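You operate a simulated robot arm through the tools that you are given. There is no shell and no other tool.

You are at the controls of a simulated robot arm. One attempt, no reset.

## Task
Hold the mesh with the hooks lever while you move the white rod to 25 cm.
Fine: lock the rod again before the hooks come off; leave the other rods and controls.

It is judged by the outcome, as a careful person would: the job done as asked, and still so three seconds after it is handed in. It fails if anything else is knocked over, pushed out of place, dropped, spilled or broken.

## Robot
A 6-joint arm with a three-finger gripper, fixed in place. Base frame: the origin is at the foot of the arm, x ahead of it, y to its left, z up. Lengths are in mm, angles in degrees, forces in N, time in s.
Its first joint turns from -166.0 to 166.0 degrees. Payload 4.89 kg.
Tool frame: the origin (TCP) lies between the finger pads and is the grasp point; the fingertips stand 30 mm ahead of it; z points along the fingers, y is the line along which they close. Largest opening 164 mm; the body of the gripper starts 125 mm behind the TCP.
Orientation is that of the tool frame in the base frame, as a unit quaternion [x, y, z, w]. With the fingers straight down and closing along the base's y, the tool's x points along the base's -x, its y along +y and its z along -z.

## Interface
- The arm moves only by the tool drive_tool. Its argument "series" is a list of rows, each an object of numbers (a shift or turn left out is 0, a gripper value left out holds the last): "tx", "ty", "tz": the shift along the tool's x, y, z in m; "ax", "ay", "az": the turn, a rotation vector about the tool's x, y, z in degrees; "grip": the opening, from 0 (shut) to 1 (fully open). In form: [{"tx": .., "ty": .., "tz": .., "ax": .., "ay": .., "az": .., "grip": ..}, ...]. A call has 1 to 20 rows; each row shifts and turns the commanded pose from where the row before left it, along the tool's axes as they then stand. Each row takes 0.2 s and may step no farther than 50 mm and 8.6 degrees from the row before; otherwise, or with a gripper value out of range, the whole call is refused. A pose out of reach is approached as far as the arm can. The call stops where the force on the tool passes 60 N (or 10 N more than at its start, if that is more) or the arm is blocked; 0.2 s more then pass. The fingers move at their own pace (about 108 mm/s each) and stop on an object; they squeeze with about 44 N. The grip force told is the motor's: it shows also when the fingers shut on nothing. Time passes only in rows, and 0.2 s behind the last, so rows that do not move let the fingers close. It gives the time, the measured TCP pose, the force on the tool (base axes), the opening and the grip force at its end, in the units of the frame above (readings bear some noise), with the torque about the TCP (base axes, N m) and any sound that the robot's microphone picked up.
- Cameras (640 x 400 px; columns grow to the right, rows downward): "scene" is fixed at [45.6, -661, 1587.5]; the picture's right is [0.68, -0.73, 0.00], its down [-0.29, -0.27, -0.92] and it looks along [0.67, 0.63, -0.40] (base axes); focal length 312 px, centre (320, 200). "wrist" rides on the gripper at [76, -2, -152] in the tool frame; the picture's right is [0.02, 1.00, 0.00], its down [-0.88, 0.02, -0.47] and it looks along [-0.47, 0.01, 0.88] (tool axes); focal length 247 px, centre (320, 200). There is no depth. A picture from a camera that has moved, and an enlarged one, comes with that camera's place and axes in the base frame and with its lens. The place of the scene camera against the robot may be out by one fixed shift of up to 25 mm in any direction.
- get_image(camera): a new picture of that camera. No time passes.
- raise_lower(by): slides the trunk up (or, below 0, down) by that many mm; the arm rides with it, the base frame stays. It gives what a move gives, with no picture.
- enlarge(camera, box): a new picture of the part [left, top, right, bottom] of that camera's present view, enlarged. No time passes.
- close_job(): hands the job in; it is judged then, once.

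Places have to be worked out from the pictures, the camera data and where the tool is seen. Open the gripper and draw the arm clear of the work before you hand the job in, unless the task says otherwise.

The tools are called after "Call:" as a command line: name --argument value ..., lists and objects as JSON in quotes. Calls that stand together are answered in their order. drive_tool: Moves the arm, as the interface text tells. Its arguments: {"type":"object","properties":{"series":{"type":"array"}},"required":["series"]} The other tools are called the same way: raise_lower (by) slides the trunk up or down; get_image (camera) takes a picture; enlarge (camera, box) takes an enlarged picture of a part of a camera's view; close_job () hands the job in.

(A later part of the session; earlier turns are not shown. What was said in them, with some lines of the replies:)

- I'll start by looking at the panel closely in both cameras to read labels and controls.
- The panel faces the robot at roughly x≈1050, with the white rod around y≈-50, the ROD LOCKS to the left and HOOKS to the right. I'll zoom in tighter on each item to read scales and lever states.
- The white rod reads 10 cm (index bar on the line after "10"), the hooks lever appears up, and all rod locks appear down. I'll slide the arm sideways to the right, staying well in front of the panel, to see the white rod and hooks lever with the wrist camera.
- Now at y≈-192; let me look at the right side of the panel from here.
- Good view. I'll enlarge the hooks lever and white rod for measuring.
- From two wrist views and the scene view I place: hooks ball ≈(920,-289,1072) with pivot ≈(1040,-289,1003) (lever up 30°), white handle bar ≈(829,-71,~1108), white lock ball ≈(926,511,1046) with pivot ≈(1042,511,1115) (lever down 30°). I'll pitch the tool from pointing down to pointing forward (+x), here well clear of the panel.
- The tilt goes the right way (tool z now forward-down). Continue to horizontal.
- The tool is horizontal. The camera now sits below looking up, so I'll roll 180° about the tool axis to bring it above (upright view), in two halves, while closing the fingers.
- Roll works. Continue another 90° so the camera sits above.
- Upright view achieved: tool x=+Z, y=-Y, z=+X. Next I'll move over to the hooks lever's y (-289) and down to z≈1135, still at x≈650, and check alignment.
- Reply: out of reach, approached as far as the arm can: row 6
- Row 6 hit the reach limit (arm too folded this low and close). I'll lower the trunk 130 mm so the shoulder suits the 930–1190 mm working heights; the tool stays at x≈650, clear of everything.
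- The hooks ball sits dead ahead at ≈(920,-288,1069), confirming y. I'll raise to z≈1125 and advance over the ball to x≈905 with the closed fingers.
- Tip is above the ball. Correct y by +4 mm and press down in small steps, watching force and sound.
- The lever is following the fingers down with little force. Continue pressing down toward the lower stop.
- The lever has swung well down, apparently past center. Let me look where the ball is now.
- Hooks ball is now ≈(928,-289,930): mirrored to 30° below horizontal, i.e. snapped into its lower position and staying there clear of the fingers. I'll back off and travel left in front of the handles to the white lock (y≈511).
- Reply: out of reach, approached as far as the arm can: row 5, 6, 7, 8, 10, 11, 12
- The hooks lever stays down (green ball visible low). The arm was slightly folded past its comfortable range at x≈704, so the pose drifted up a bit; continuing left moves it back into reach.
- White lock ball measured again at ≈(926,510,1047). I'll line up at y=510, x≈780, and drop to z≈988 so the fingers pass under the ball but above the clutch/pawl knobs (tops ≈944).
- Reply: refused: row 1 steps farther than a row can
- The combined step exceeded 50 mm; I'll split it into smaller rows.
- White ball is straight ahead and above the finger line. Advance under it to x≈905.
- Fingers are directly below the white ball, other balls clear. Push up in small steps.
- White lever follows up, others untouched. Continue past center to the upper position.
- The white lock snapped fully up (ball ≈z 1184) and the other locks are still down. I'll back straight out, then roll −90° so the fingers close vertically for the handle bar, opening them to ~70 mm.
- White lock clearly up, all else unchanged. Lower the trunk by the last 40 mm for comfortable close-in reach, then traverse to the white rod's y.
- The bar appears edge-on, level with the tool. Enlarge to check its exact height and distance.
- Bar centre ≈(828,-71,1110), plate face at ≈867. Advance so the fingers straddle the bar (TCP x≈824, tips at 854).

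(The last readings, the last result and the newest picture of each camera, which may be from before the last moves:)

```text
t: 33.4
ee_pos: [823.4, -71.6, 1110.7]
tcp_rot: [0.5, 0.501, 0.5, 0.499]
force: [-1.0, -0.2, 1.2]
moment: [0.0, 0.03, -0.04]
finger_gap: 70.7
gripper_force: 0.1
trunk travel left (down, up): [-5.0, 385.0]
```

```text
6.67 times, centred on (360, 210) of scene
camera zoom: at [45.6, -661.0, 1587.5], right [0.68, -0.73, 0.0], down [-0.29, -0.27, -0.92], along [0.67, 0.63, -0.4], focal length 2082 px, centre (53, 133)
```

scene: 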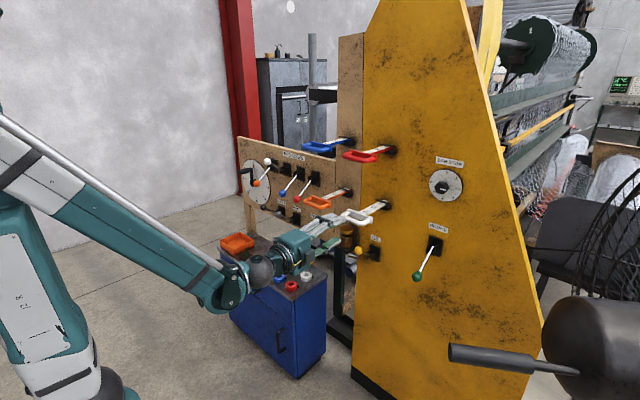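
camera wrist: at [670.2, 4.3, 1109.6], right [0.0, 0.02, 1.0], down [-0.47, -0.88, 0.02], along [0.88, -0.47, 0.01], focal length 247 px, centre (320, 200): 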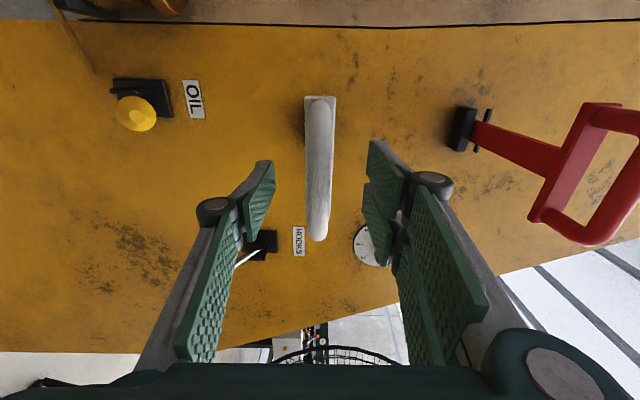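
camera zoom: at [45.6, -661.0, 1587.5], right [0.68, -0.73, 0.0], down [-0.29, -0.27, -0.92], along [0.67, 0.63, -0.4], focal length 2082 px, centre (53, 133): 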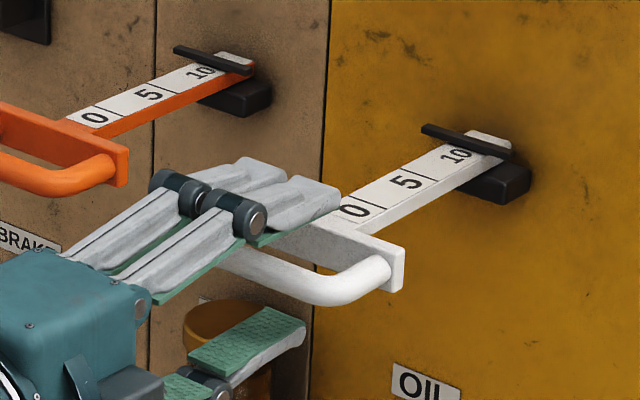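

Fingers straddle the bar at its middle, above and below. Close on it.

Call:
drive_tool --series '[{"grip": 0}, {"grip": 0}, {"grip": 0}]'

Call:
get_image --camera "wrist"

Call:
enlarge --camera "scene" --box '[320, 180, 400, 240]'

```text
t: 34.2
ee_pos: [823.3, -72.0, 1110.3]
tcp_rot: [0.5, 0.501, 0.5, 0.499]
force: [-1.7, 2.2, -12.6]
moment: [0.04, 0.09, 0.02]
finger_gap: 14.6
gripper_force: 45.0
trunk travel left (down, up): [-5.0, 385.0]
```

```text
taken
camera wrist: at [671.0, 4.2, 1108.7], right [0.0, 0.02, 1.0], down [-0.47, -0.88, 0.02], along [0.88, -0.47, 0.01], focal length 247 px, centre (320, 200)
```

wrist: 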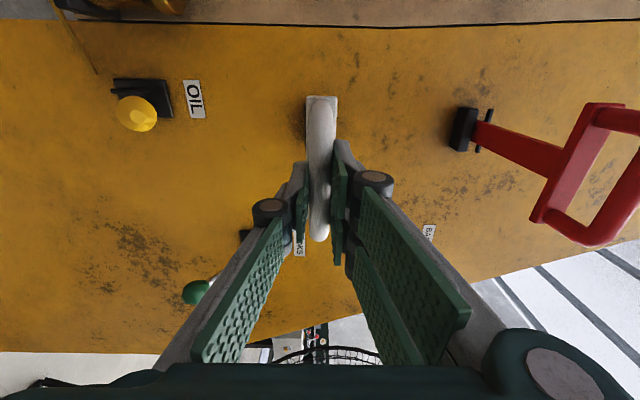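

```text
6.67 times, centred on (360, 210) of scene
camera zoom: at [45.6, -661.0, 1587.5], right [0.68, -0.73, 0.0], down [-0.29, -0.27, -0.92], along [0.67, 0.63, -0.4], focal length 2082 px, centre (53, 133)
```

zoom: 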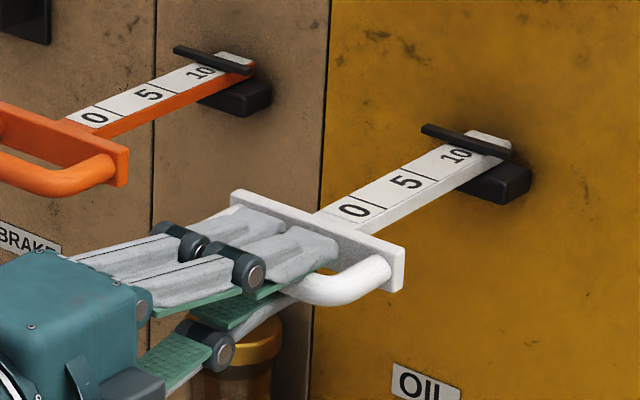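

Bar gripped (gap 14.6 mm). The force reading shows the tool ~2 mm high; relax it and pull back the first 40 mm to check the rod is free.

Call:
drive_tool --series '[{"ty": -0.002}, {"tz": -0.01}, {"tz": -0.01}, {"tz": -0.01}, {"tz": -0.01}]'

Call:
enlarge --camera "scene" --box '[320, 180, 400, 240]'

```text
t: 35.4
ee_pos: [781.4, -73.2, 1110.4]
tcp_rot: [0.5, 0.5, 0.5, 0.5]
force: [-4.8, -14.8, 49.0]
moment: [0.02, -0.36, -0.12]
finger_gap: 14.7
gripper_force: 45.0
trunk travel left (down, up): [-5.0, 385.0]
```

```text
6.67 times, centred on (360, 210) of scene
camera zoom: at [45.6, -661.0, 1587.5], right [0.68, -0.73, 0.0], down [-0.29, -0.27, -0.92], along [0.67, 0.63, -0.4], focal length 2082 px, centre (53, 133)
```

zoom: 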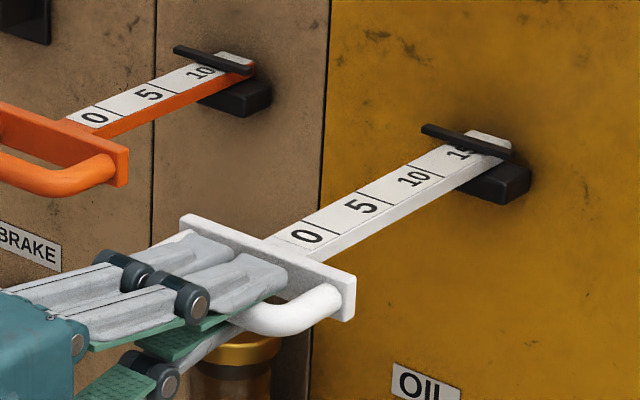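

The rod slides freely: ~14 cm now. My correction was too much (49 N upward), so I'll undo 1.6 mm of it and relax sideways slightly, then check force.

Call:
drive_tool --series '[{"ty": 0.0016, "tx": -0.0005}, {"ty": 0}]'

```text
t: 36.0
ee_pos: [781.5, -71.7, 1109.4]
tcp_rot: [0.501, 0.5, 0.499, 0.499]
force: [-5.3, -11.3, 12.6]
moment: [0.01, -0.09, -0.86]
finger_gap: 14.8
gripper_force: 45.4
trunk travel left (down, up): [-5.0, 385.0]
```

Better. Fine-tune a little more and pull another 70 mm.

Call:
drive_tool --series '[{"ty": 0.0005, "tx": -0.001}, {"tz": -0.014}, {"tz": -0.014}, {"tz": -0.014}, {"tz": -0.014}, {"tz": -0.014}]'

Call:
enlarge --camera "scene" --box '[320, 180, 400, 240]'

```text
t: 37.4
ee_pos: [712.4, -71.4, 1110.2]
tcp_rot: [0.501, 0.501, 0.5, 0.499]
force: [-3.8, 3.1, -24.3]
moment: [0.1, 0.05, -0.32]
finger_gap: 14.6
gripper_force: 44.5
trunk travel left (down, up): [-5.0, 385.0]
```

```text
6.67 times, centred on (360, 210) of scene
camera zoom: at [45.6, -661.0, 1587.5], right [0.68, -0.73, 0.0], down [-0.29, -0.27, -0.92], along [0.67, 0.63, -0.4], focal length 2082 px, centre (53, 133)
```

zoom: 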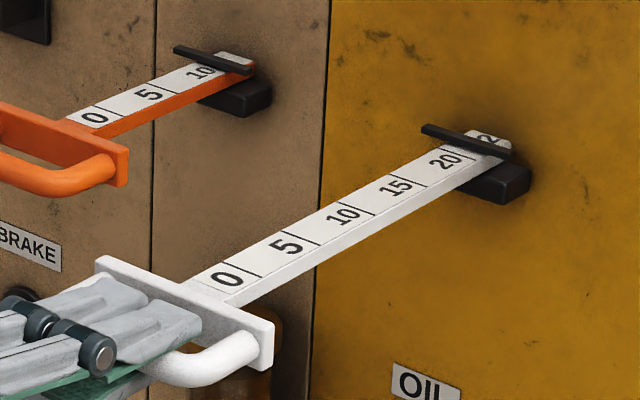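

Reading is about 21 cm now. I'll zoom in tightly on the index bar to calibrate the scale against it (both white and the reference orange rod).

Call:
enlarge --camera "scene" --box '[364, 192, 388, 212]'

Call:
enlarge --camera "scene" --box '[332, 182, 356, 200]'

```text
16.00 times, centred on (376, 202) of scene
camera zoom: at [45.6, -661.0, 1587.5], right [0.68, -0.73, 0.0], down [-0.29, -0.27, -0.92], along [0.67, 0.63, -0.4], focal length 4997 px, centre (-576, 168)
```

zoom: 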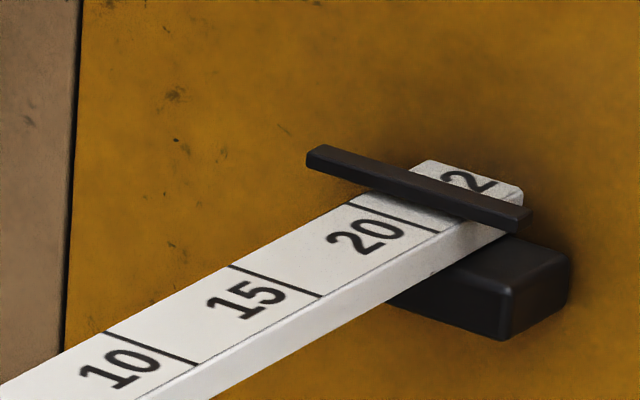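

```text
16.00 times, centred on (344, 191) of scene
camera zoom: at [45.6, -661.0, 1587.5], right [0.68, -0.73, 0.0], down [-0.29, -0.27, -0.92], along [0.67, 0.63, -0.4], focal length 4997 px, centre (-64, 344)
```

zoom: 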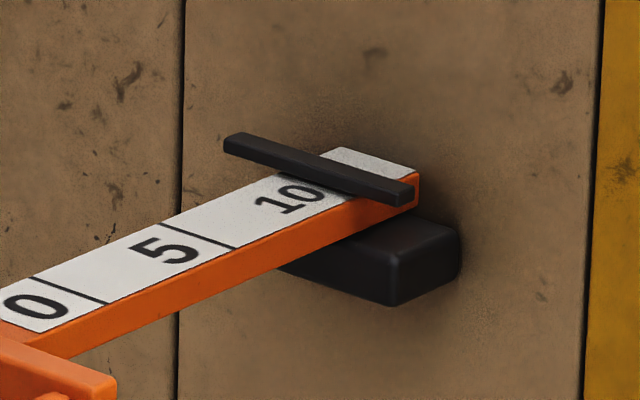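

The bar-centre index gives ≈21.1 cm now, matching 10.0 cm at the start plus my 111 mm pull (orange also reads ≈10). So I need 39 mm more; I'll pull that, with a small height relaxation.

Call:
drive_tool --series '[{"ty": -0.0006, "tz": -0.009}, {"tz": -0.01}, {"tz": -0.01}, {"tz": -0.01}, {"tz": 0}]'

Call:
enlarge --camera "scene" --box '[335, 190, 399, 230]'

Call:
enlarge --camera "scene" --box '[364, 192, 388, 212]'

```text
t: 38.6
ee_pos: [674.0, -73.8, 1109.1]
tcp_rot: [0.502, 0.501, 0.499, 0.499]
force: [-5.2, 6.1, -14.4]
moment: [0.07, 0.05, 0.18]
finger_gap: 14.7
gripper_force: 45.2
trunk travel left (down, up): [-5.0, 385.0]
```

```text
10.00 times, centred on (367, 210) of scene
camera zoom: at [45.6, -661.0, 1587.5], right [0.68, -0.73, 0.0], down [-0.29, -0.27, -0.92], along [0.67, 0.63, -0.4], focal length 3123 px, centre (-150, 100)
```

zoom: 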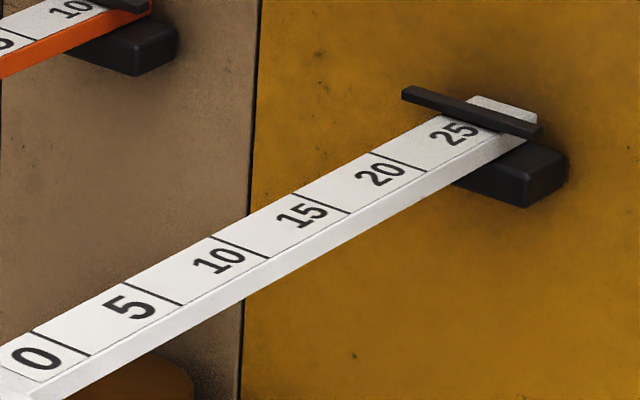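

```text
16.00 times, centred on (376, 202) of scene
camera zoom: at [45.6, -661.0, 1587.5], right [0.68, -0.73, 0.0], down [-0.29, -0.27, -0.92], along [0.67, 0.63, -0.4], focal length 4997 px, centre (-576, 168)
```

zoom: 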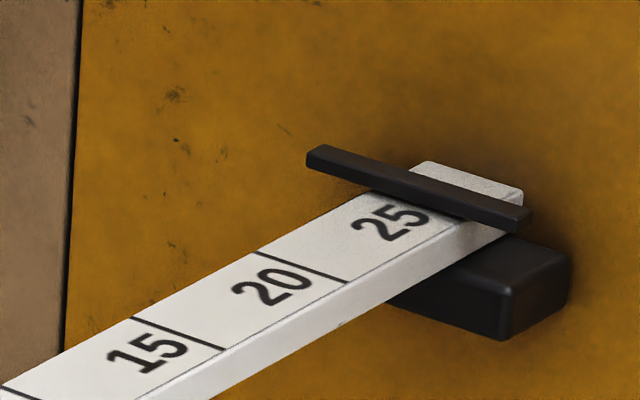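

The picture now matches the starting picture exactly with "25" where "10" was: the rod is at 25 cm. I'll open the fingers and check it stays there.

Call:
drive_tool --series '[{"grip": 0.43}, {"tz": 0}, {"tz": 0}]'

Call:
enlarge --camera "scene" --box '[335, 190, 399, 230]'

Call:
get_image --camera "wrist"

```text
t: 39.4
ee_pos: [673.8, -73.2, 1109.7]
tcp_rot: [0.501, 0.501, 0.499, 0.499]
force: [1.1, 0.2, 0.3]
moment: [0.0, -0.01, -0.01]
finger_gap: 70.1
gripper_force: 0.1
trunk travel left (down, up): [-5.0, 385.0]
```

```text
10.00 times, centred on (367, 210) of scene
camera zoom: at [45.6, -661.0, 1587.5], right [0.68, -0.73, 0.0], down [-0.29, -0.27, -0.92], along [0.67, 0.63, -0.4], focal length 3123 px, centre (-150, 100)
```

zoom: 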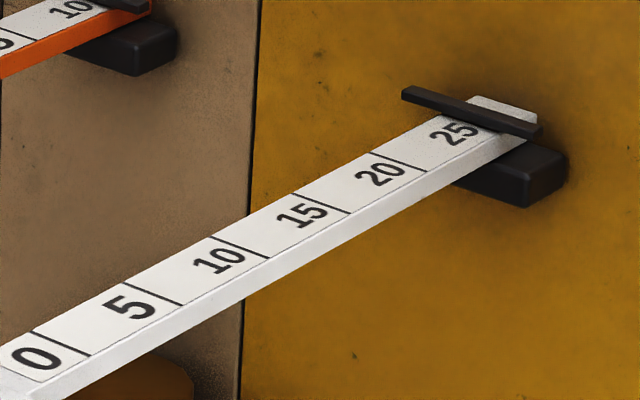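

```text
taken
camera wrist: at [521.2, 3.9, 1109.0], right [0.0, 0.02, 1.0], down [-0.47, -0.88, 0.02], along [0.88, -0.47, 0.01], focal length 247 px, centre (320, 200)
```

wrist: 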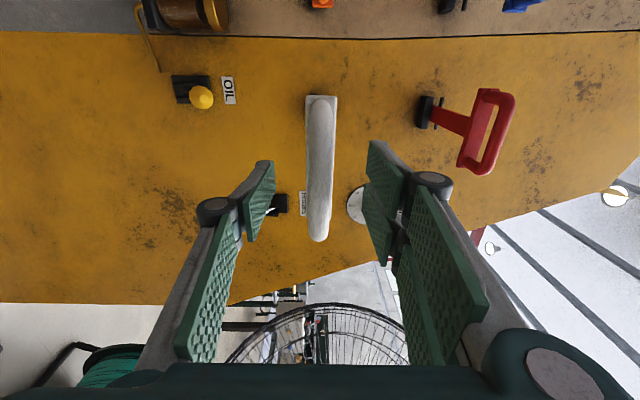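

The rod stayed at 25 with the fingers open. Retreat straight back in small steps to clear the bar, checking reach.

Call:
drive_tool --series '[{"tz": -0.012}, {"tz": -0.012}]'

```text
t: 40.0
ee_pos: [649.7, -73.2, 1111.0]
tcp_rot: [0.502, 0.5, 0.499, 0.499]
force: [0.4, -0.6, -0.4]
moment: [-0.01, -0.05, 0.01]
finger_gap: 70.8
gripper_force: 0.1
trunk travel left (down, up): [-5.0, 385.0]
```

Still fully in reach; continue back to x≈610.

Call:
drive_tool --series '[{"tz": -0.012}, {"tz": -0.012}, {"tz": -0.012}]'

Call:
get_image --camera "scene"

Call:
get_image --camera "wrist"

```text
t: 40.8
ee_pos: [615.0, -73.3, 1109.7]
tcp_rot: [0.501, 0.501, 0.499, 0.499]
force: [0.9, -0.2, 0.8]
moment: [-0.01, -0.05, 0.06]
finger_gap: 70.7
gripper_force: 0.0
trunk travel left (down, up): [-5.0, 385.0]
```

```text
taken
```

scene: 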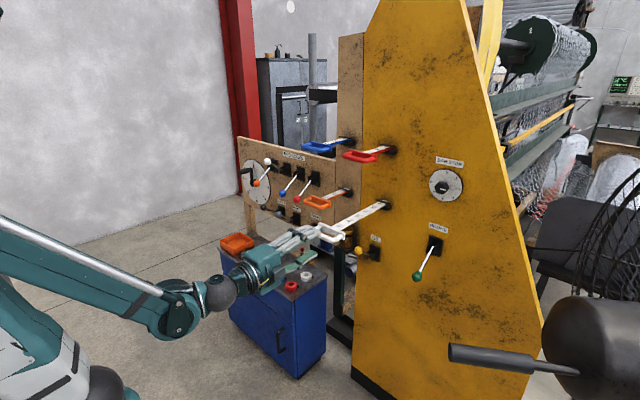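

```text
taken
camera wrist: at [461.5, 3.0, 1108.0], right [0.0, 0.02, 1.0], down [-0.47, -0.88, 0.02], along [0.88, -0.47, 0.01], focal length 247 px, centre (320, 200)
```

wrist: 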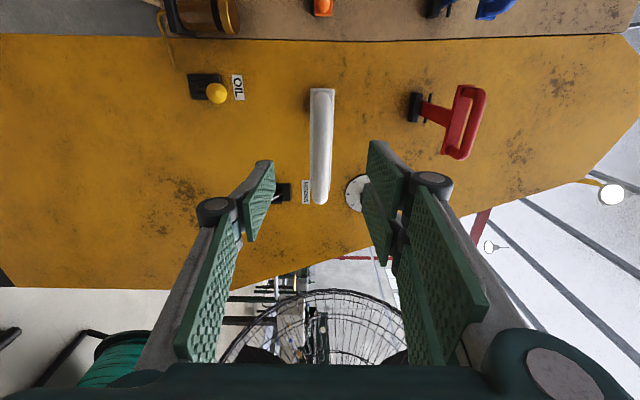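

Tips are clear of the bar. Raise to z≈1235, close the fingers, and traverse left to y≈510.

Call:
drive_tool --series '[{"ty": 0.042}, {"ty": 0.042}, {"ty": 0.042, "grip": 0}, {"tx": 0.0486}, {"tx": 0.0486}, {"tx": 0.0486}, {"tx": 0.0486}, {"tx": 0.0486}, {"tx": 0.0486}, {"tx": 0.0486}, {"tx": 0.0486}, {"tx": 0.0486}, {"tx": 0.0486}, {"tx": 0.0486}, {"tx": 0.0486}]'

Call:
drive_tool --series '[{"az": 8.5}, {"az": 8.5}, {"az": 8.5}, {"az": 8.5}, {"az": 8.5}, {"az": 8.5}, {"az": 8.5}, {"az": 8.5}, {"az": 8.5}, {"az": 8.5}, {"az": 5.0}]'

Call:
get_image --camera "wrist"

Call:
get_image --camera "scene"

```text
t: 44.0
ee_pos: [615.0, 508.2, 1237.1]
tcp_rot: [0.502, 0.5, 0.5, 0.498]
force: [-1.2, -3.0, 0.1]
moment: [0.0, 0.14, 0.42]
finger_gap: 0.0
gripper_force: 43.9
trunk travel left (down, up): [-5.0, 385.0]
```

```text
t: 46.4
ee_pos: [613.9, 511.1, 1235.7]
tcp_rot: [0.708, -0.001, 0.706, 0.0]
force: [-0.7, 0.3, -1.5]
moment: [-0.03, -0.03, 0.0]
finger_gap: 0.0
gripper_force: 43.6
trunk travel left (down, up): [-5.0, 385.0]
```

```text
taken
camera wrist: at [461.5, 511.3, 1312.5], right [0.0, -1.0, 0.02], down [-0.48, -0.02, -0.88], along [0.88, -0.01, -0.48], focal length 247 px, centre (320, 200)
```

wrist: 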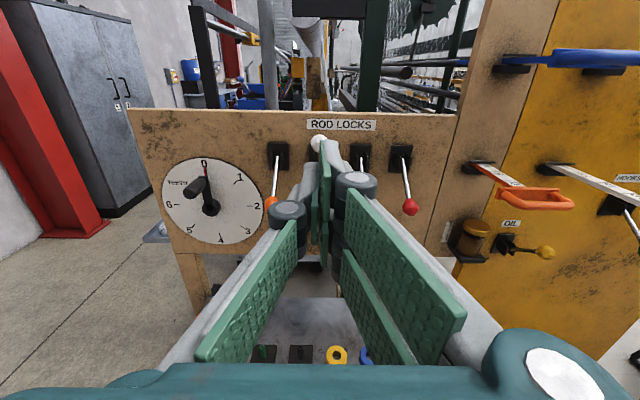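

```text
taken
```

scene: 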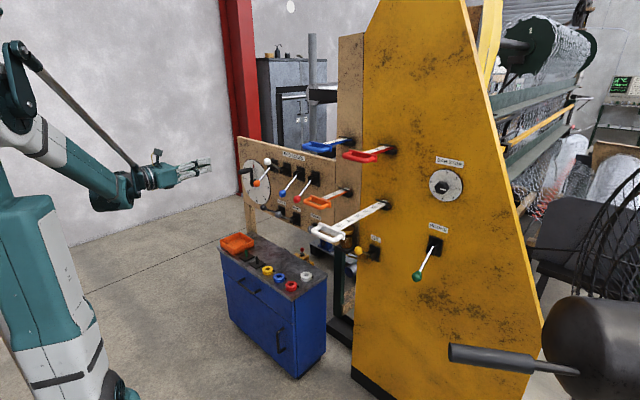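

White lever still up ahead. Advance over the white ball at z≈1237 to x≈905.

Call:
drive_tool --series '[{"tz": 0.0485}, {"tz": 0.0485}, {"tz": 0.0485}, {"tz": 0.0485}, {"tz": 0.0485}, {"tz": 0.0485}]'

Call:
get_image --camera "wrist"

Call:
enlarge --camera "scene" --box '[220, 120, 340, 230]'

```text
t: 47.8
ee_pos: [905.0, 506.9, 1236.8]
tcp_rot: [0.708, 0.001, 0.706, -0.001]
force: [-2.6, -0.7, 2.0]
moment: [0.03, 0.19, -0.03]
finger_gap: 0.0
gripper_force: 43.6
trunk travel left (down, up): [-5.0, 385.0]
```

```text
taken
camera wrist: at [751.0, 509.2, 1314.0], right [0.0, -1.0, 0.02], down [-0.47, -0.02, -0.88], along [0.88, -0.01, -0.47], focal length 247 px, centre (320, 200)
```

wrist: 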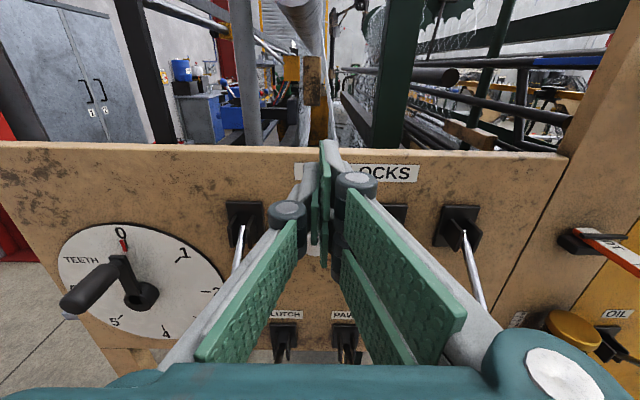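

```text
3.64 times, centred on (280, 175) of scene
camera zoom: at [45.6, -661.0, 1587.5], right [0.68, -0.73, 0.0], down [-0.29, -0.27, -0.92], along [0.67, 0.63, -0.4], focal length 1136 px, centre (466, 291)
```

zoom: 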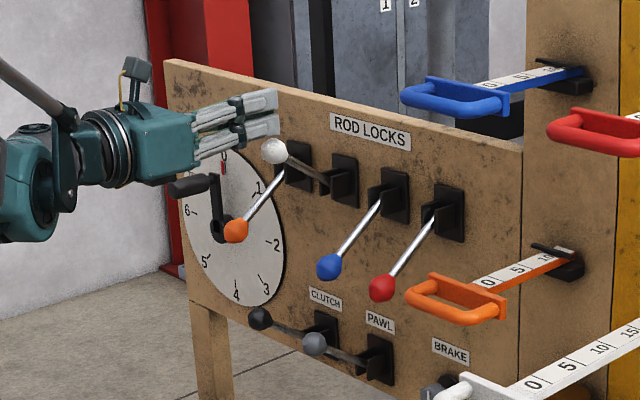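

Aligned above the white ball. Press down in small steps.

Call:
drive_tool --series '[{"tx": -0.012, "ty": -0.002}, {"tx": -0.012}, {"tx": -0.012}, {"tx": -0.012}, {"tx": -0.012}, {"tx": -0.012}]'

Call:
enlarge --camera "scene" --box '[220, 120, 340, 230]'

```text
t: 49.2
ee_pos: [904.8, 512.3, 1163.0]
tcp_rot: [0.708, 0.001, 0.706, -0.001]
force: [0.0, -0.6, -0.4]
moment: [0.02, -0.01, 0.06]
finger_gap: 0.0
gripper_force: 44.0
trunk travel left (down, up): [-5.0, 385.0]
```

```text
3.64 times, centred on (280, 175) of scene
camera zoom: at [45.6, -661.0, 1587.5], right [0.68, -0.73, 0.0], down [-0.29, -0.27, -0.92], along [0.67, 0.63, -0.4], focal length 1136 px, centre (466, 291)
```

zoom: 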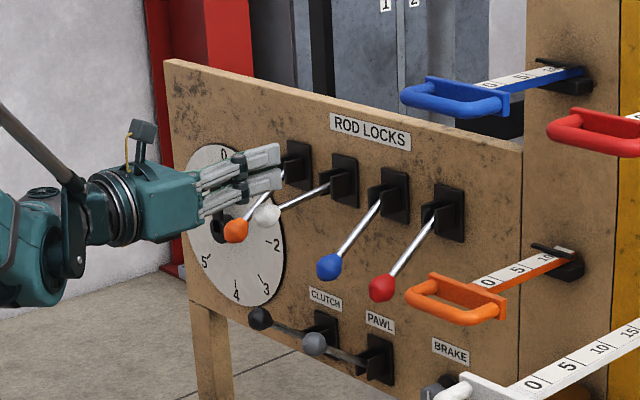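

The white lever has moved past centre but not yet fully down in this frame; continue pressing.

Call:
drive_tool --series '[{"tx": -0.012}, {"tx": -0.012}, {"tx": -0.012}, {"tx": -0.012}]'

Call:
enlarge --camera "scene" --box '[220, 120, 340, 230]'

Call:
get_image --camera "wrist"

```text
t: 50.2
ee_pos: [904.1, 511.9, 1113.6]
tcp_rot: [0.708, 0.001, 0.706, -0.001]
force: [-0.1, 0.3, -0.1]
moment: [-0.01, 0.06, 0.03]
finger_gap: 0.3
gripper_force: 43.9
trunk travel left (down, up): [-5.0, 385.0]
```

```text
3.64 times, centred on (280, 175) of scene
camera zoom: at [45.6, -661.0, 1587.5], right [0.68, -0.73, 0.0], down [-0.29, -0.27, -0.92], along [0.67, 0.63, -0.4], focal length 1136 px, centre (466, 291)
```

zoom: 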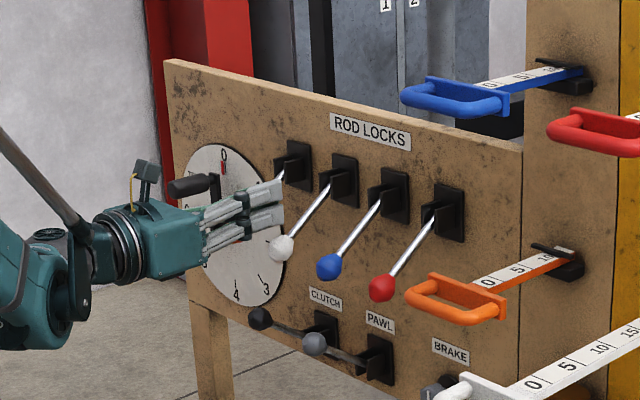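

```text
taken
camera wrist: at [751.1, 513.0, 1191.3], right [0.0, -1.0, 0.02], down [-0.48, -0.02, -0.88], along [0.88, -0.01, -0.48], focal length 247 px, centre (320, 200)
```

wrist: 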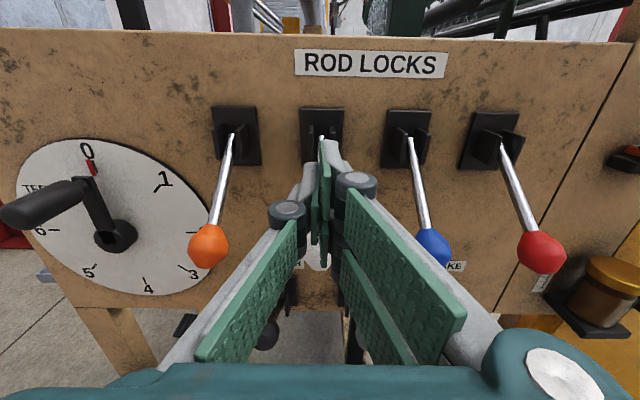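

White lock is back down, parallel to its neighbours, exactly where it started — the rod is locked. Now I back out, rise, and traverse right (in front of and above the extended white handle) to the hooks lever.

Call:
drive_tool --series '[{"tz": -0.05}, {"tz": -0.05}, {"tz": -0.05}, {"tz": -0.05}, {"tz": -0.045}, {"tz": -0.045}, {"tx": 0.041}, {"tx": 0.041}, {"tx": 0.041}]'

Call:
enlarge --camera "scene" --box '[220, 120, 400, 260]'

Call:
enlarge --camera "scene" --box '[335, 190, 399, 230]'

```text
t: 52.2
ee_pos: [615.6, 514.6, 1240.2]
tcp_rot: [0.709, 0.001, 0.706, 0.0]
force: [0.7, 0.9, -0.3]
moment: [0.02, -0.06, -0.15]
finger_gap: 0.0
gripper_force: 43.9
trunk travel left (down, up): [-5.0, 385.0]
```

```text
2.86 times, centred on (310, 190) of scene
camera zoom: at [45.6, -661.0, 1587.5], right [0.68, -0.73, 0.0], down [-0.29, -0.27, -0.92], along [0.67, 0.63, -0.4], focal length 892 px, centre (349, 229)
```

zoom: 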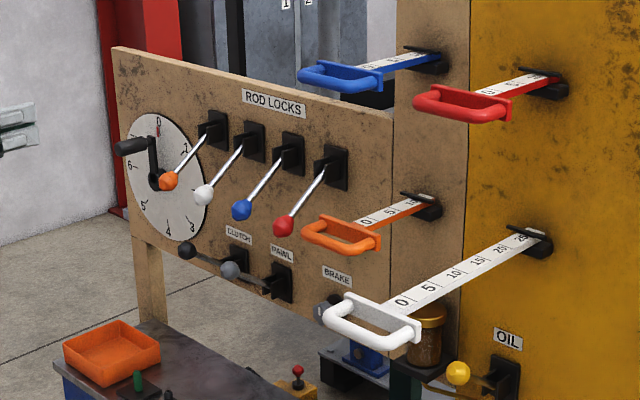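

```text
10.00 times, centred on (367, 210) of scene
camera zoom: at [45.6, -661.0, 1587.5], right [0.68, -0.73, 0.0], down [-0.29, -0.27, -0.92], along [0.67, 0.63, -0.4], focal length 3123 px, centre (-150, 100)
```

zoom: 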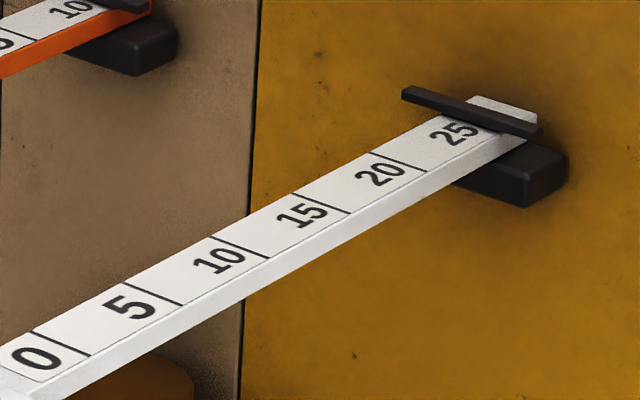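

Rod locked at 25 cm and all other rods/locks unchanged. Traverse right to y≈-289 at z≈1240.

Call:
drive_tool --series '[{"ty": 0.0473}, {"ty": 0.0473}, {"ty": 0.0473}, {"ty": 0.0473}, {"ty": 0.0473}, {"ty": 0.0473}, {"ty": 0.0473}, {"ty": 0.0473}, {"ty": 0.0473}, {"ty": 0.0473}, {"ty": 0.0473}, {"ty": 0.0473}, {"ty": 0.0473}, {"ty": 0.0473}, {"ty": 0.0473}, {"ty": 0.0473}, {"ty": 0.0473}]'

Call:
get_image --camera "wrist"

Call:
get_image --camera "scene"

```text
t: 55.8
ee_pos: [618.6, -274.7, 1236.5]
tcp_rot: [0.708, 0.008, 0.706, -0.008]
force: [-0.5, -1.6, 0.1]
moment: [-0.04, -0.01, 0.08]
finger_gap: 0.2
gripper_force: 43.5
trunk travel left (down, up): [-5.0, 385.0]
```

```text
taken
camera wrist: at [464.6, -276.3, 1313.5], right [0.02, -1.0, 0.02], down [-0.48, -0.03, -0.88], along [0.88, 0.01, -0.48], focal length 247 px, centre (320, 200)
```

wrist: 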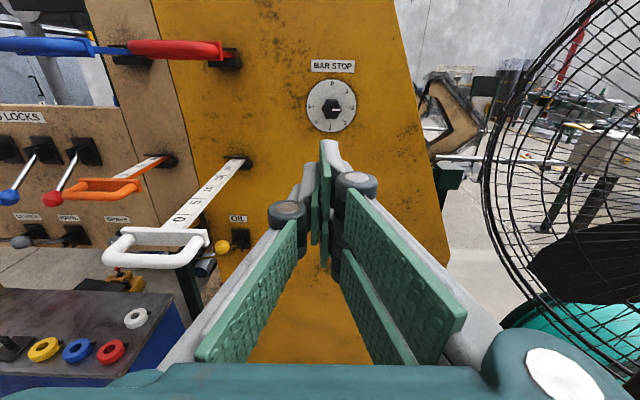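

```text
taken
```

scene: 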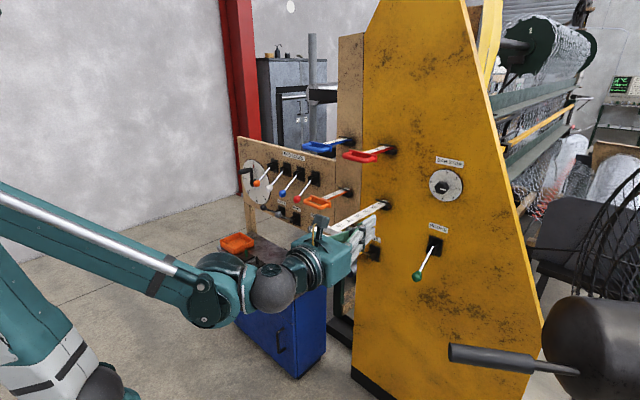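

Slight lag; settle, then go forward to x≈770 and y≈-289 at this height (still short of the dial and lever).

Call:
drive_tool --series '[{"ty": 0}, {"tz": 0.05}, {"tz": 0.05}, {"tz": 0.05}, {"ty": 0}]'

```text
t: 57.0
ee_pos: [765.1, -293.9, 1238.8]
tcp_rot: [0.708, 0.0, 0.706, 0.0]
force: [-1.2, 1.0, 0.2]
moment: [0.01, 0.13, -0.06]
finger_gap: 0.0
gripper_force: 44.2
trunk travel left (down, up): [-5.0, 385.0]
```

Now at (765,-294,1239). Descend in front of the hooks lever, shifting y to ≈-289.

Call:
drive_tool --series '[{"tx": -0.045, "ty": -0.004}, {"tx": -0.045}, {"tx": -0.045}, {"tx": -0.045}, {"tx": -0.045}]'

Call:
get_image --camera "wrist"

Call:
get_image --camera "scene"

```text
t: 58.2
ee_pos: [767.2, -286.3, 1014.2]
tcp_rot: [0.708, 0.001, 0.706, -0.001]
force: [-2.5, 1.4, 1.3]
moment: [-0.03, 0.18, -0.19]
finger_gap: 0.2
gripper_force: 44.0
trunk travel left (down, up): [-5.0, 385.0]
```

```text
taken
camera wrist: at [613.2, -285.4, 1090.4], right [0.0, -1.0, 0.02], down [-0.48, -0.02, -0.88], along [0.88, -0.01, -0.47], focal length 247 px, centre (320, 200)
```

wrist: 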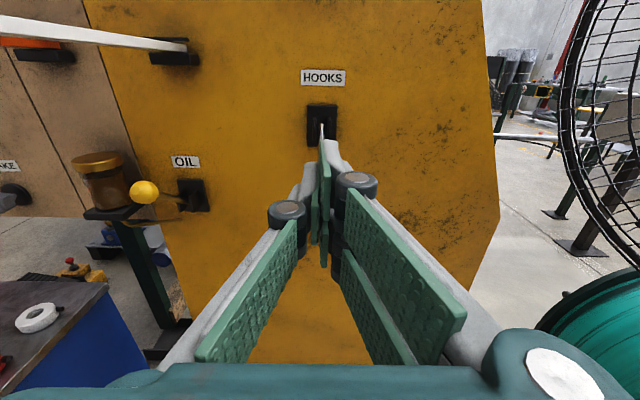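

```text
taken
```

scene: 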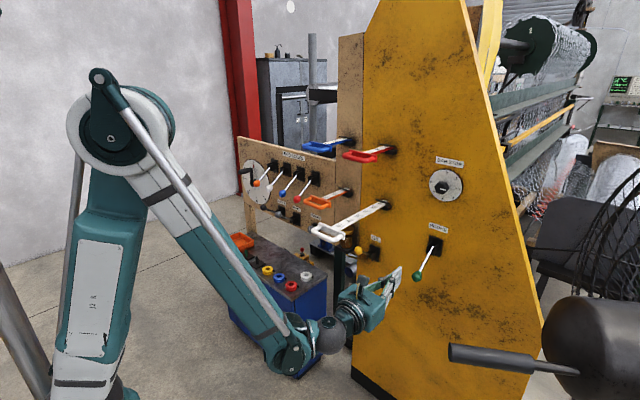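

All clear. Continue down toward z≈885.

Call:
drive_tool --series '[{"tx": -0.043, "ty": 0.002}, {"tx": -0.043}, {"tx": -0.043}]'

Call:
get_image --camera "wrist"

Call:
enlarge --camera "scene" --box '[360, 215, 480, 305]'

```text
t: 59.0
ee_pos: [782.6, -302.6, 920.0]
tcp_rot: [0.708, 0.001, 0.706, -0.001]
force: [-2.4, 1.6, 1.6]
moment: [0.01, 0.17, -0.14]
finger_gap: 0.1
gripper_force: 43.6
out of reach, approached as far as the arm can: row 2, 3
trunk travel left (down, up): [-5.0, 385.0]
```

```text
taken
camera wrist: at [630.4, -300.7, 998.3], right [0.0, -1.0, 0.02], down [-0.48, -0.02, -0.88], along [0.88, -0.01, -0.48], focal length 247 px, centre (320, 200)
```

wrist: 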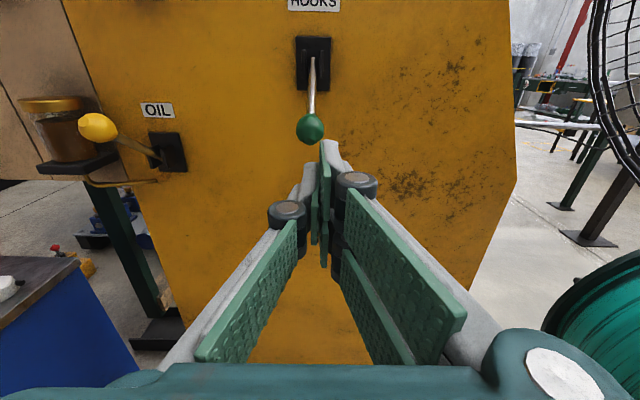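

```text
4.44 times, centred on (420, 260) of scene
camera zoom: at [45.6, -661.0, 1587.5], right [0.68, -0.73, 0.0], down [-0.29, -0.27, -0.92], along [0.67, 0.63, -0.4], focal length 1388 px, centre (-124, -67)
```

zoom: 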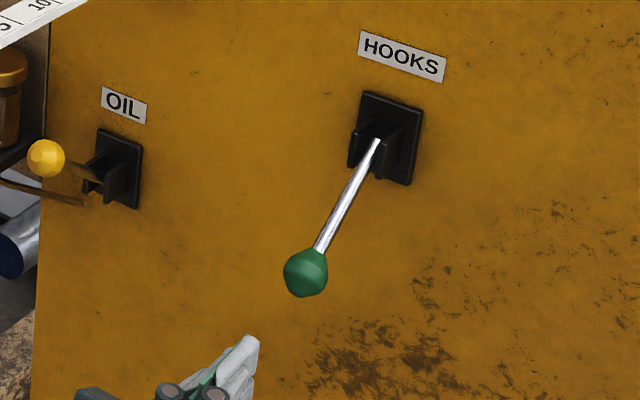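

Ball is at ≈(925,-290,933). I'll go forward a bit (to x≈840, tips well short of the ball) where lower heights are reachable, correct y, and drop to z≈886.

Call:
drive_tool --series '[{"tz": 0.03, "ty": -0.012}, {"tz": 0.028}, {"tx": -0.017}, {"tx": -0.017}, {"tx": 0}]'

Call:
get_image --camera "wrist"

```text
t: 60.2
ee_pos: [842.3, -292.7, 889.3]
tcp_rot: [0.709, 0.001, 0.705, -0.001]
force: [0.8, -0.7, 0.4]
moment: [-0.02, 0.05, -0.02]
finger_gap: 0.0
gripper_force: 44.3
out of reach, approached as far as the arm can: row 4
trunk travel left (down, up): [-5.0, 385.0]
```

```text
taken
camera wrist: at [690.4, -290.5, 965.7], right [0.0, -1.0, 0.02], down [-0.48, -0.02, -0.88], along [0.88, -0.01, -0.48], focal length 247 px, centre (320, 200)
```

wrist: 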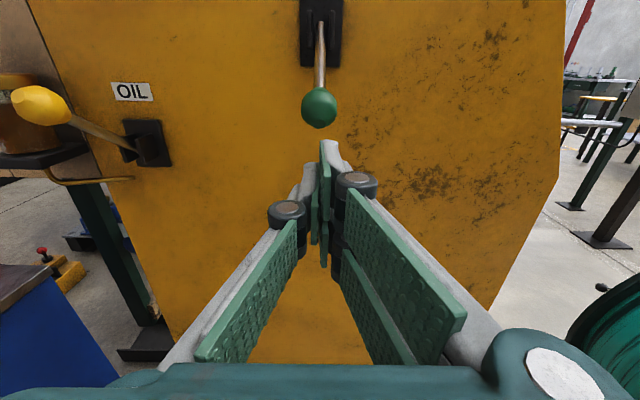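

Finger top (~902) is below the ball's underside (~916), y aligned. Slide forward under the ball to x≈905.

Call:
drive_tool --series '[{"tz": 0.021, "ty": -0.001}, {"tz": 0.021, "ty": -0.001}, {"tz": 0.021}, {"tz": 0}]'

Call:
get_image --camera "wrist"

Call:
enlarge --camera "scene" --box '[360, 215, 480, 305]'

```text
t: 60.9
ee_pos: [886.6, -290.4, 888.9]
tcp_rot: [0.708, 0.0, 0.706, 0.0]
force: [-18.6, -0.3, -11.7]
moment: [0.03, -0.17, -0.05]
finger_gap: 0.0
gripper_force: 43.7
trunk travel left (down, up): [-5.0, 385.0]
stopped in row 3: the force on the tool passed its limit at 104 N (the readings are from after the stop); the commanded pose is now the measured one
```

```text
taken
camera wrist: at [734.4, -288.3, 965.8], right [0.0, -1.0, 0.02], down [-0.48, -0.02, -0.88], along [0.88, -0.01, -0.48], focal length 247 px, centre (320, 200)
```

wrist: 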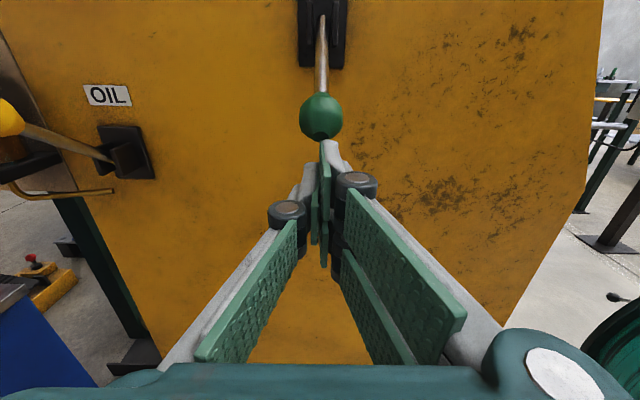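

```text
4.44 times, centred on (420, 260) of scene
camera zoom: at [45.6, -661.0, 1587.5], right [0.68, -0.73, 0.0], down [-0.29, -0.27, -0.92], along [0.67, 0.63, -0.4], focal length 1388 px, centre (-124, -67)
```

zoom: 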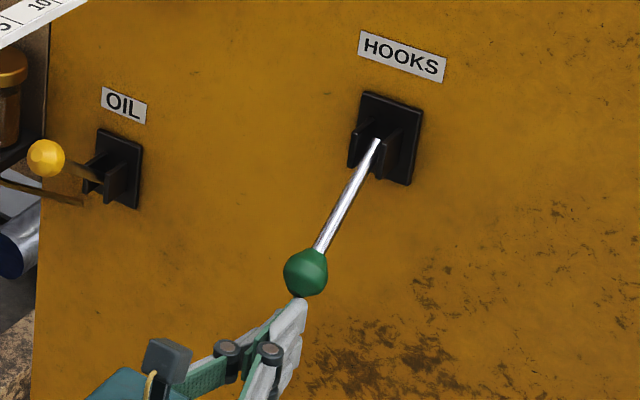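

The fingertip touched the lower front of the knob (its underside is lower than I assumed); the lever hasn't moved. Back off 12 mm, use the last 5 mm of trunk, and drop a bit further.

Call:
drive_tool --series '[{"tz": -0.012}, {"tz": 0}]'

Call:
raise_lower --by -5

Call:
drive_tool --series '[{"tx": -0.01}, {"tx": 0}]'

```text
t: 61.5
ee_pos: [875.7, -289.9, 889.1]
tcp_rot: [0.709, 0.001, 0.706, 0.0]
force: [0.6, 0.7, -0.5]
moment: [0.02, 0.02, 0.03]
finger_gap: 0.0
gripper_force: 43.8
trunk travel left (down, up): [-5.0, 385.0]
```

```text
t: 62.1
ee_pos: [875.6, -289.1, 884.4]
tcp_rot: [0.709, 0.0, 0.706, 0.001]
force: [0.1, 0.1, -0.4]
moment: [0.03, 0.01, 0.0]
finger_gap: 0.0
gripper_force: 43.9
trunk travel left (down, up): [0.0, 390.0]
```

```text
t: 62.7
ee_pos: [876.4, -288.9, 874.7]
tcp_rot: [0.708, 0.0, 0.706, 0.0]
force: [0.3, 0.7, -0.7]
moment: [-0.02, 0.02, -0.01]
finger_gap: 0.1
gripper_force: 44.5
trunk travel left (down, up): [0.0, 390.0]
```

Reached z≈875, giving ~14 mm more clearance. Slide forward again in smaller steps.

Call:
drive_tool --series '[{"tz": 0.008}, {"tz": 0.008}, {"tz": 0.008}, {"tz": 0.006}]'

Call:
enlarge --camera "scene" --box '[360, 215, 480, 305]'

Call:
get_image --camera "wrist"

```text
t: 63.7
ee_pos: [905.8, -290.1, 873.3]
tcp_rot: [0.709, 0.001, 0.706, 0.0]
force: [-1.1, -0.8, -0.1]
moment: [-0.02, 0.01, 0.02]
finger_gap: 0.1
gripper_force: 44.0
trunk travel left (down, up): [0.0, 390.0]
```

```text
4.44 times, centred on (420, 260) of scene
camera zoom: at [45.6, -661.0, 1587.5], right [0.68, -0.73, 0.0], down [-0.29, -0.27, -0.92], along [0.67, 0.63, -0.4], focal length 1388 px, centre (-124, -67)
```

zoom: 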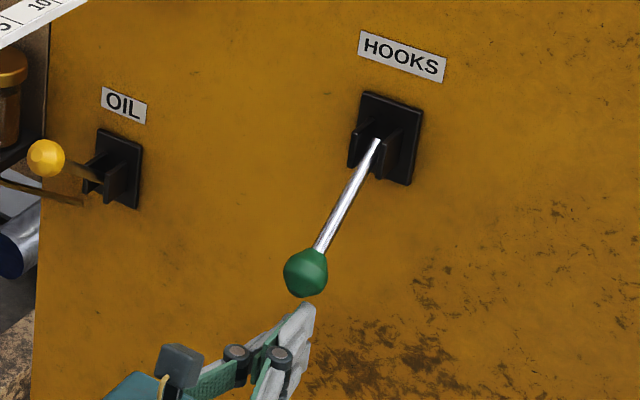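

```text
taken
camera wrist: at [752.7, -288.0, 950.2], right [0.0, -1.0, 0.02], down [-0.48, -0.02, -0.88], along [0.88, -0.01, -0.48], focal length 247 px, centre (320, 200)
```

wrist: 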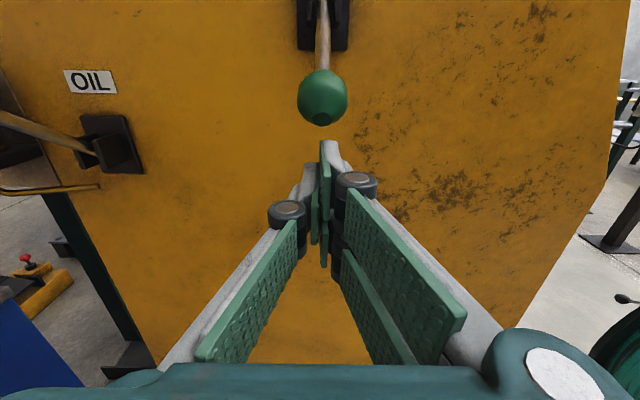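

The fingers are now beneath the hooks knob without contact. Push up in small steps to bring the hooks off, now that the rod is locked.

Call:
drive_tool --series '[{"tx": 0.012}, {"tx": 0.012}, {"tx": 0.012}, {"tx": 0.012}, {"tx": 0.012}, {"tx": 0.012}]'

Call:
enlarge --camera "scene" --box '[360, 205, 480, 295]'

```text
t: 65.1
ee_pos: [905.8, -288.6, 946.1]
tcp_rot: [0.708, 0.0, 0.706, 0.0]
force: [-0.3, -0.5, -2.9]
moment: [-0.01, -0.08, 0.01]
finger_gap: 0.0
gripper_force: 44.0
trunk travel left (down, up): [0.0, 390.0]
```

```text
4.44 times, centred on (420, 250) of scene
camera zoom: at [45.6, -661.0, 1587.5], right [0.68, -0.73, 0.0], down [-0.29, -0.27, -0.92], along [0.67, 0.63, -0.4], focal length 1388 px, centre (-124, -22)
```

zoom: 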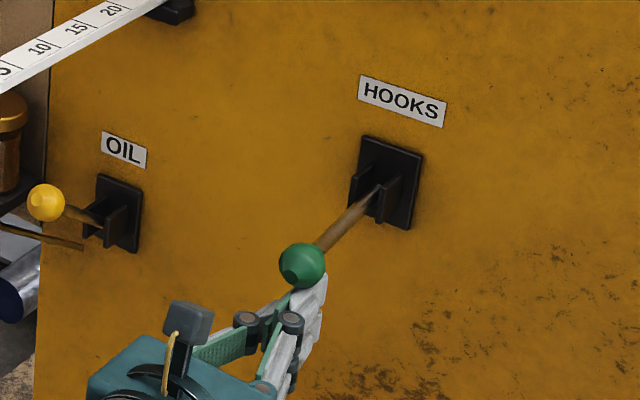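

The lever is rising with the fingers. Continue through centre to its original upper position.

Call:
drive_tool --series '[{"tx": 0.012}, {"tx": 0.012}, {"tx": 0.012}, {"tx": 0.012}, {"tx": 0.012}]'

Call:
enlarge --camera "scene" --box '[360, 205, 480, 295]'

Call:
get_image --camera "wrist"

```text
t: 66.3
ee_pos: [906.6, -290.4, 1006.0]
tcp_rot: [0.707, -0.001, 0.707, 0.001]
force: [-0.2, 1.0, -0.1]
moment: [0.05, -0.02, 0.02]
finger_gap: 0.0
gripper_force: 44.2
trunk travel left (down, up): [0.0, 390.0]
```

```text
4.44 times, centred on (420, 250) of scene
camera zoom: at [45.6, -661.0, 1587.5], right [0.68, -0.73, 0.0], down [-0.29, -0.27, -0.92], along [0.67, 0.63, -0.4], focal length 1388 px, centre (-124, -22)
```

zoom: 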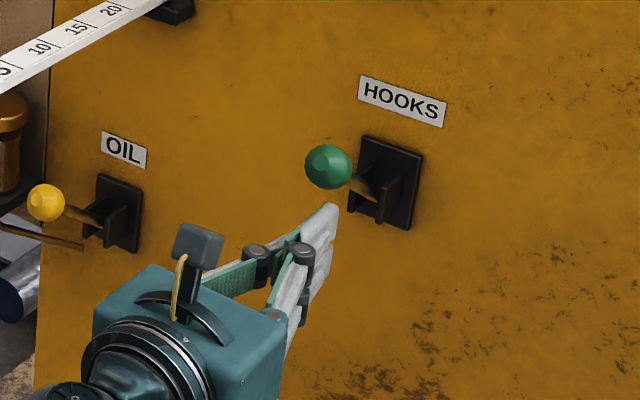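

```text
taken
camera wrist: at [753.9, -287.9, 1082.3], right [0.0, -1.0, 0.02], down [-0.48, -0.02, -0.88], along [0.88, -0.01, -0.48], focal length 247 px, centre (320, 200)
```

wrist: 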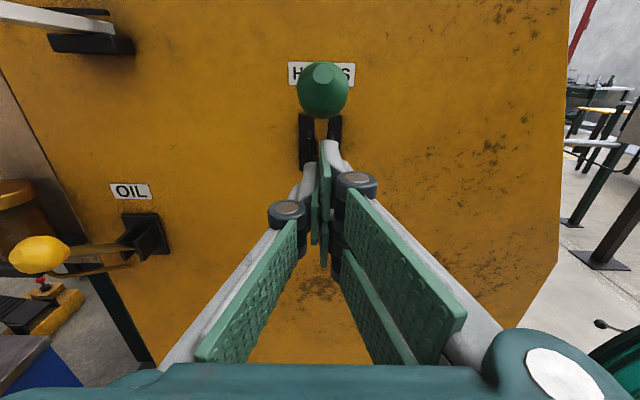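

The hooks lever is back exactly at its original up position. Now back away, rise and withdraw clear of the panel, then open the gripper.

Call:
drive_tool --series '[{"tz": -0.045}, {"tz": -0.045}, {"tz": -0.04}, {"tx": 0.045}, {"tx": 0.045}, {"tx": 0.045}, {"tx": 0.045}, {"tz": -0.045}, {"tz": -0.045}, {"tz": -0.045}, {"grip": 1.0}, {"grip": 1.0}, {"grip": 1.0}, {"grip": 1.0}]'

Call:
get_image --camera "scene"

Call:
enlarge --camera "scene" --box '[220, 120, 400, 260]'

Call:
enlarge --camera "scene" --box '[335, 190, 399, 230]'

Call:
enlarge --camera "scene" --box '[410, 215, 474, 265]'

Call:
get_image --camera "wrist"

```text
t: 69.3
ee_pos: [643.1, -290.4, 1187.2]
tcp_rot: [0.708, 0.001, 0.706, 0.0]
force: [-0.4, 0.4, -0.2]
moment: [0.01, 0.01, 0.02]
finger_gap: 163.8
gripper_force: 0.0
trunk travel left (down, up): [0.0, 390.0]
```

```text
taken
```

scene: 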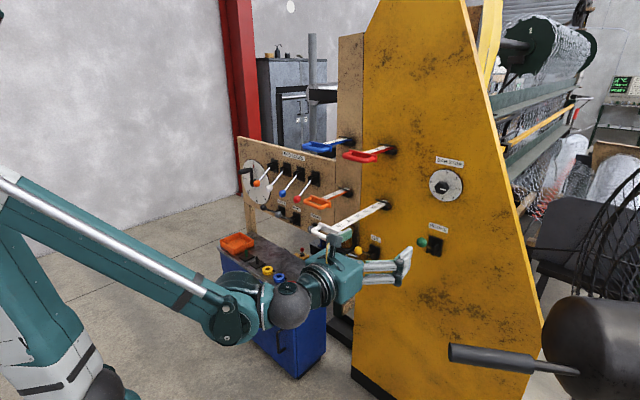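

```text
2.86 times, centred on (310, 190) of scene
camera zoom: at [45.6, -661.0, 1587.5], right [0.68, -0.73, 0.0], down [-0.29, -0.27, -0.92], along [0.67, 0.63, -0.4], focal length 892 px, centre (349, 229)
```

zoom: 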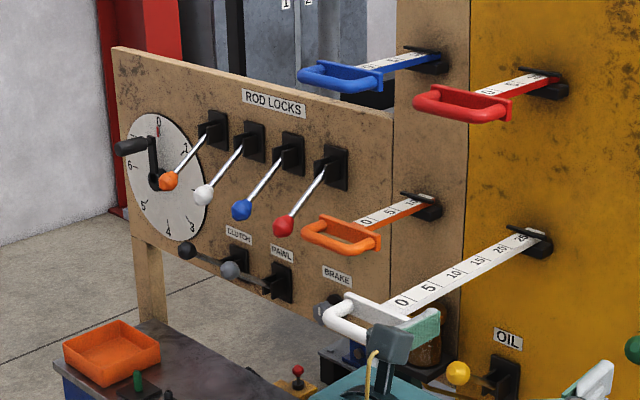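

```text
10.00 times, centred on (367, 210) of scene
camera zoom: at [45.6, -661.0, 1587.5], right [0.68, -0.73, 0.0], down [-0.29, -0.27, -0.92], along [0.67, 0.63, -0.4], focal length 3123 px, centre (-150, 100)
```

zoom: 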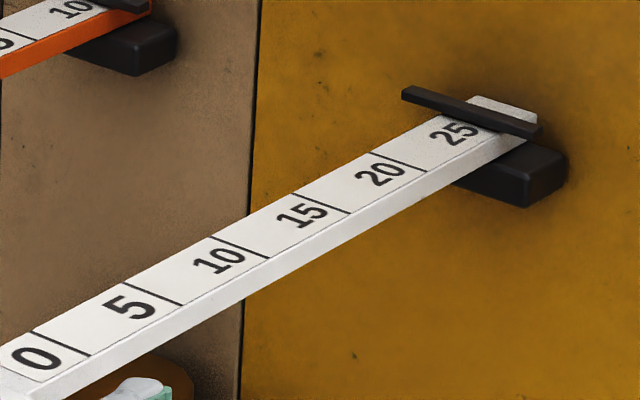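

```text
8.00 times, centred on (442, 240) of scene
camera zoom: at [45.6, -661.0, 1587.5], right [0.68, -0.73, 0.0], down [-0.29, -0.27, -0.92], along [0.67, 0.63, -0.4], focal length 2498 px, centre (-656, -120)
```

zoom: 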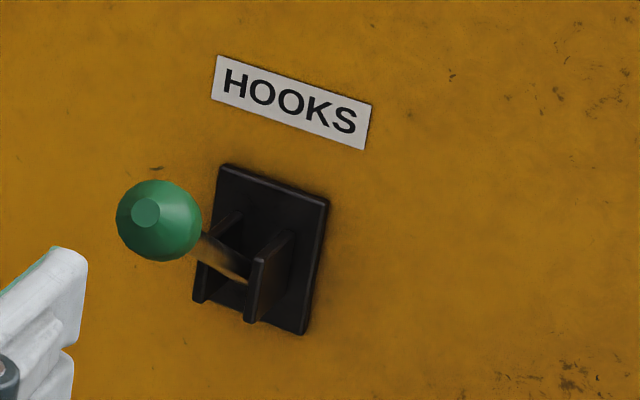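

```text
taken
camera wrist: at [491.2, -289.6, 1263.7], right [0.0, -1.0, 0.02], down [-0.48, -0.02, -0.88], along [0.88, -0.01, -0.48], focal length 247 px, centre (320, 200)
```

wrist: 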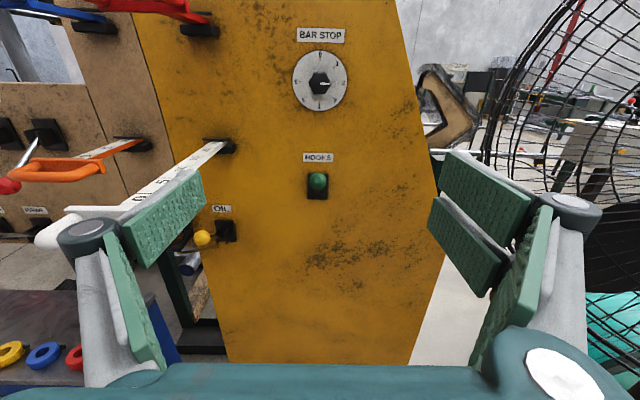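

Everything checks out: white rod at 25, white lock down, hooks lever back up, other rods/controls as before. I'll draw the arm a little further clear before handing in.

Call:
drive_tool --series '[{"tx": 0.045}, {"tx": 0.045}, {"tx": 0.04, "tz": -0.02}, {"tx": 0}, {"tx": 0}]'

Call:
get_image --camera "scene"

```text
t: 70.5
ee_pos: [628.4, -286.3, 1317.3]
tcp_rot: [0.708, 0.003, 0.706, -0.002]
force: [-0.2, 0.9, -0.3]
moment: [-0.02, 0.02, -0.01]
finger_gap: 164.0
gripper_force: 0.1
trunk travel left (down, up): [0.0, 390.0]
```

```text
taken
```

scene: 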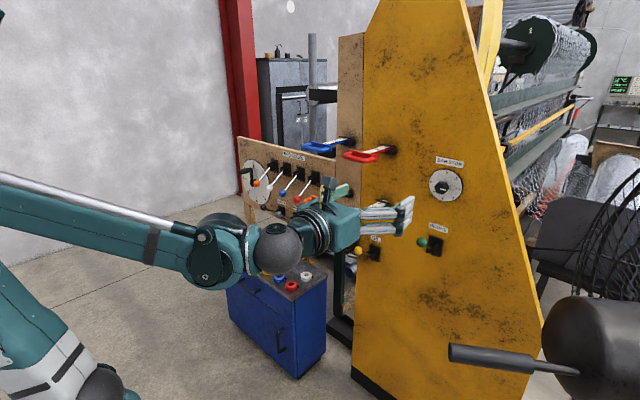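

The arm is clear with the gripper open, and nothing is touching the machine. Handing the job in.

Call:
close_job

```text
The job is handed in.
```

The white rod is at 25 cm and locked again, and the hooks are off. I've handed the job in.

- **Order:** I put the hooks lever on (down) first and unlocked the white rod. I then pulled the rod from 10 cm to 25 cm, locked it, and only after that took the hooks off.
- **Rod position:** the 25 mark sits at the index bar where the 10 mark was at the start. It did not shift when I let go, or after locking. My reading is good to about 1–2 mm.
- **Levers:** nothing on the levers marks on and off. I took hooks up and locks down, as I found them, to mean off and locked. Both levers I used are back in those positions.
- **One contact:** on the way to take the hooks off, a fingertip bumped the hooks knob and the arm stopped itself at 104 N. The lever did not move, so I backed off and went in lower.

In the final pictures the other rods, locks and controls look unchanged. The arm is clear of the machine with the gripper open.
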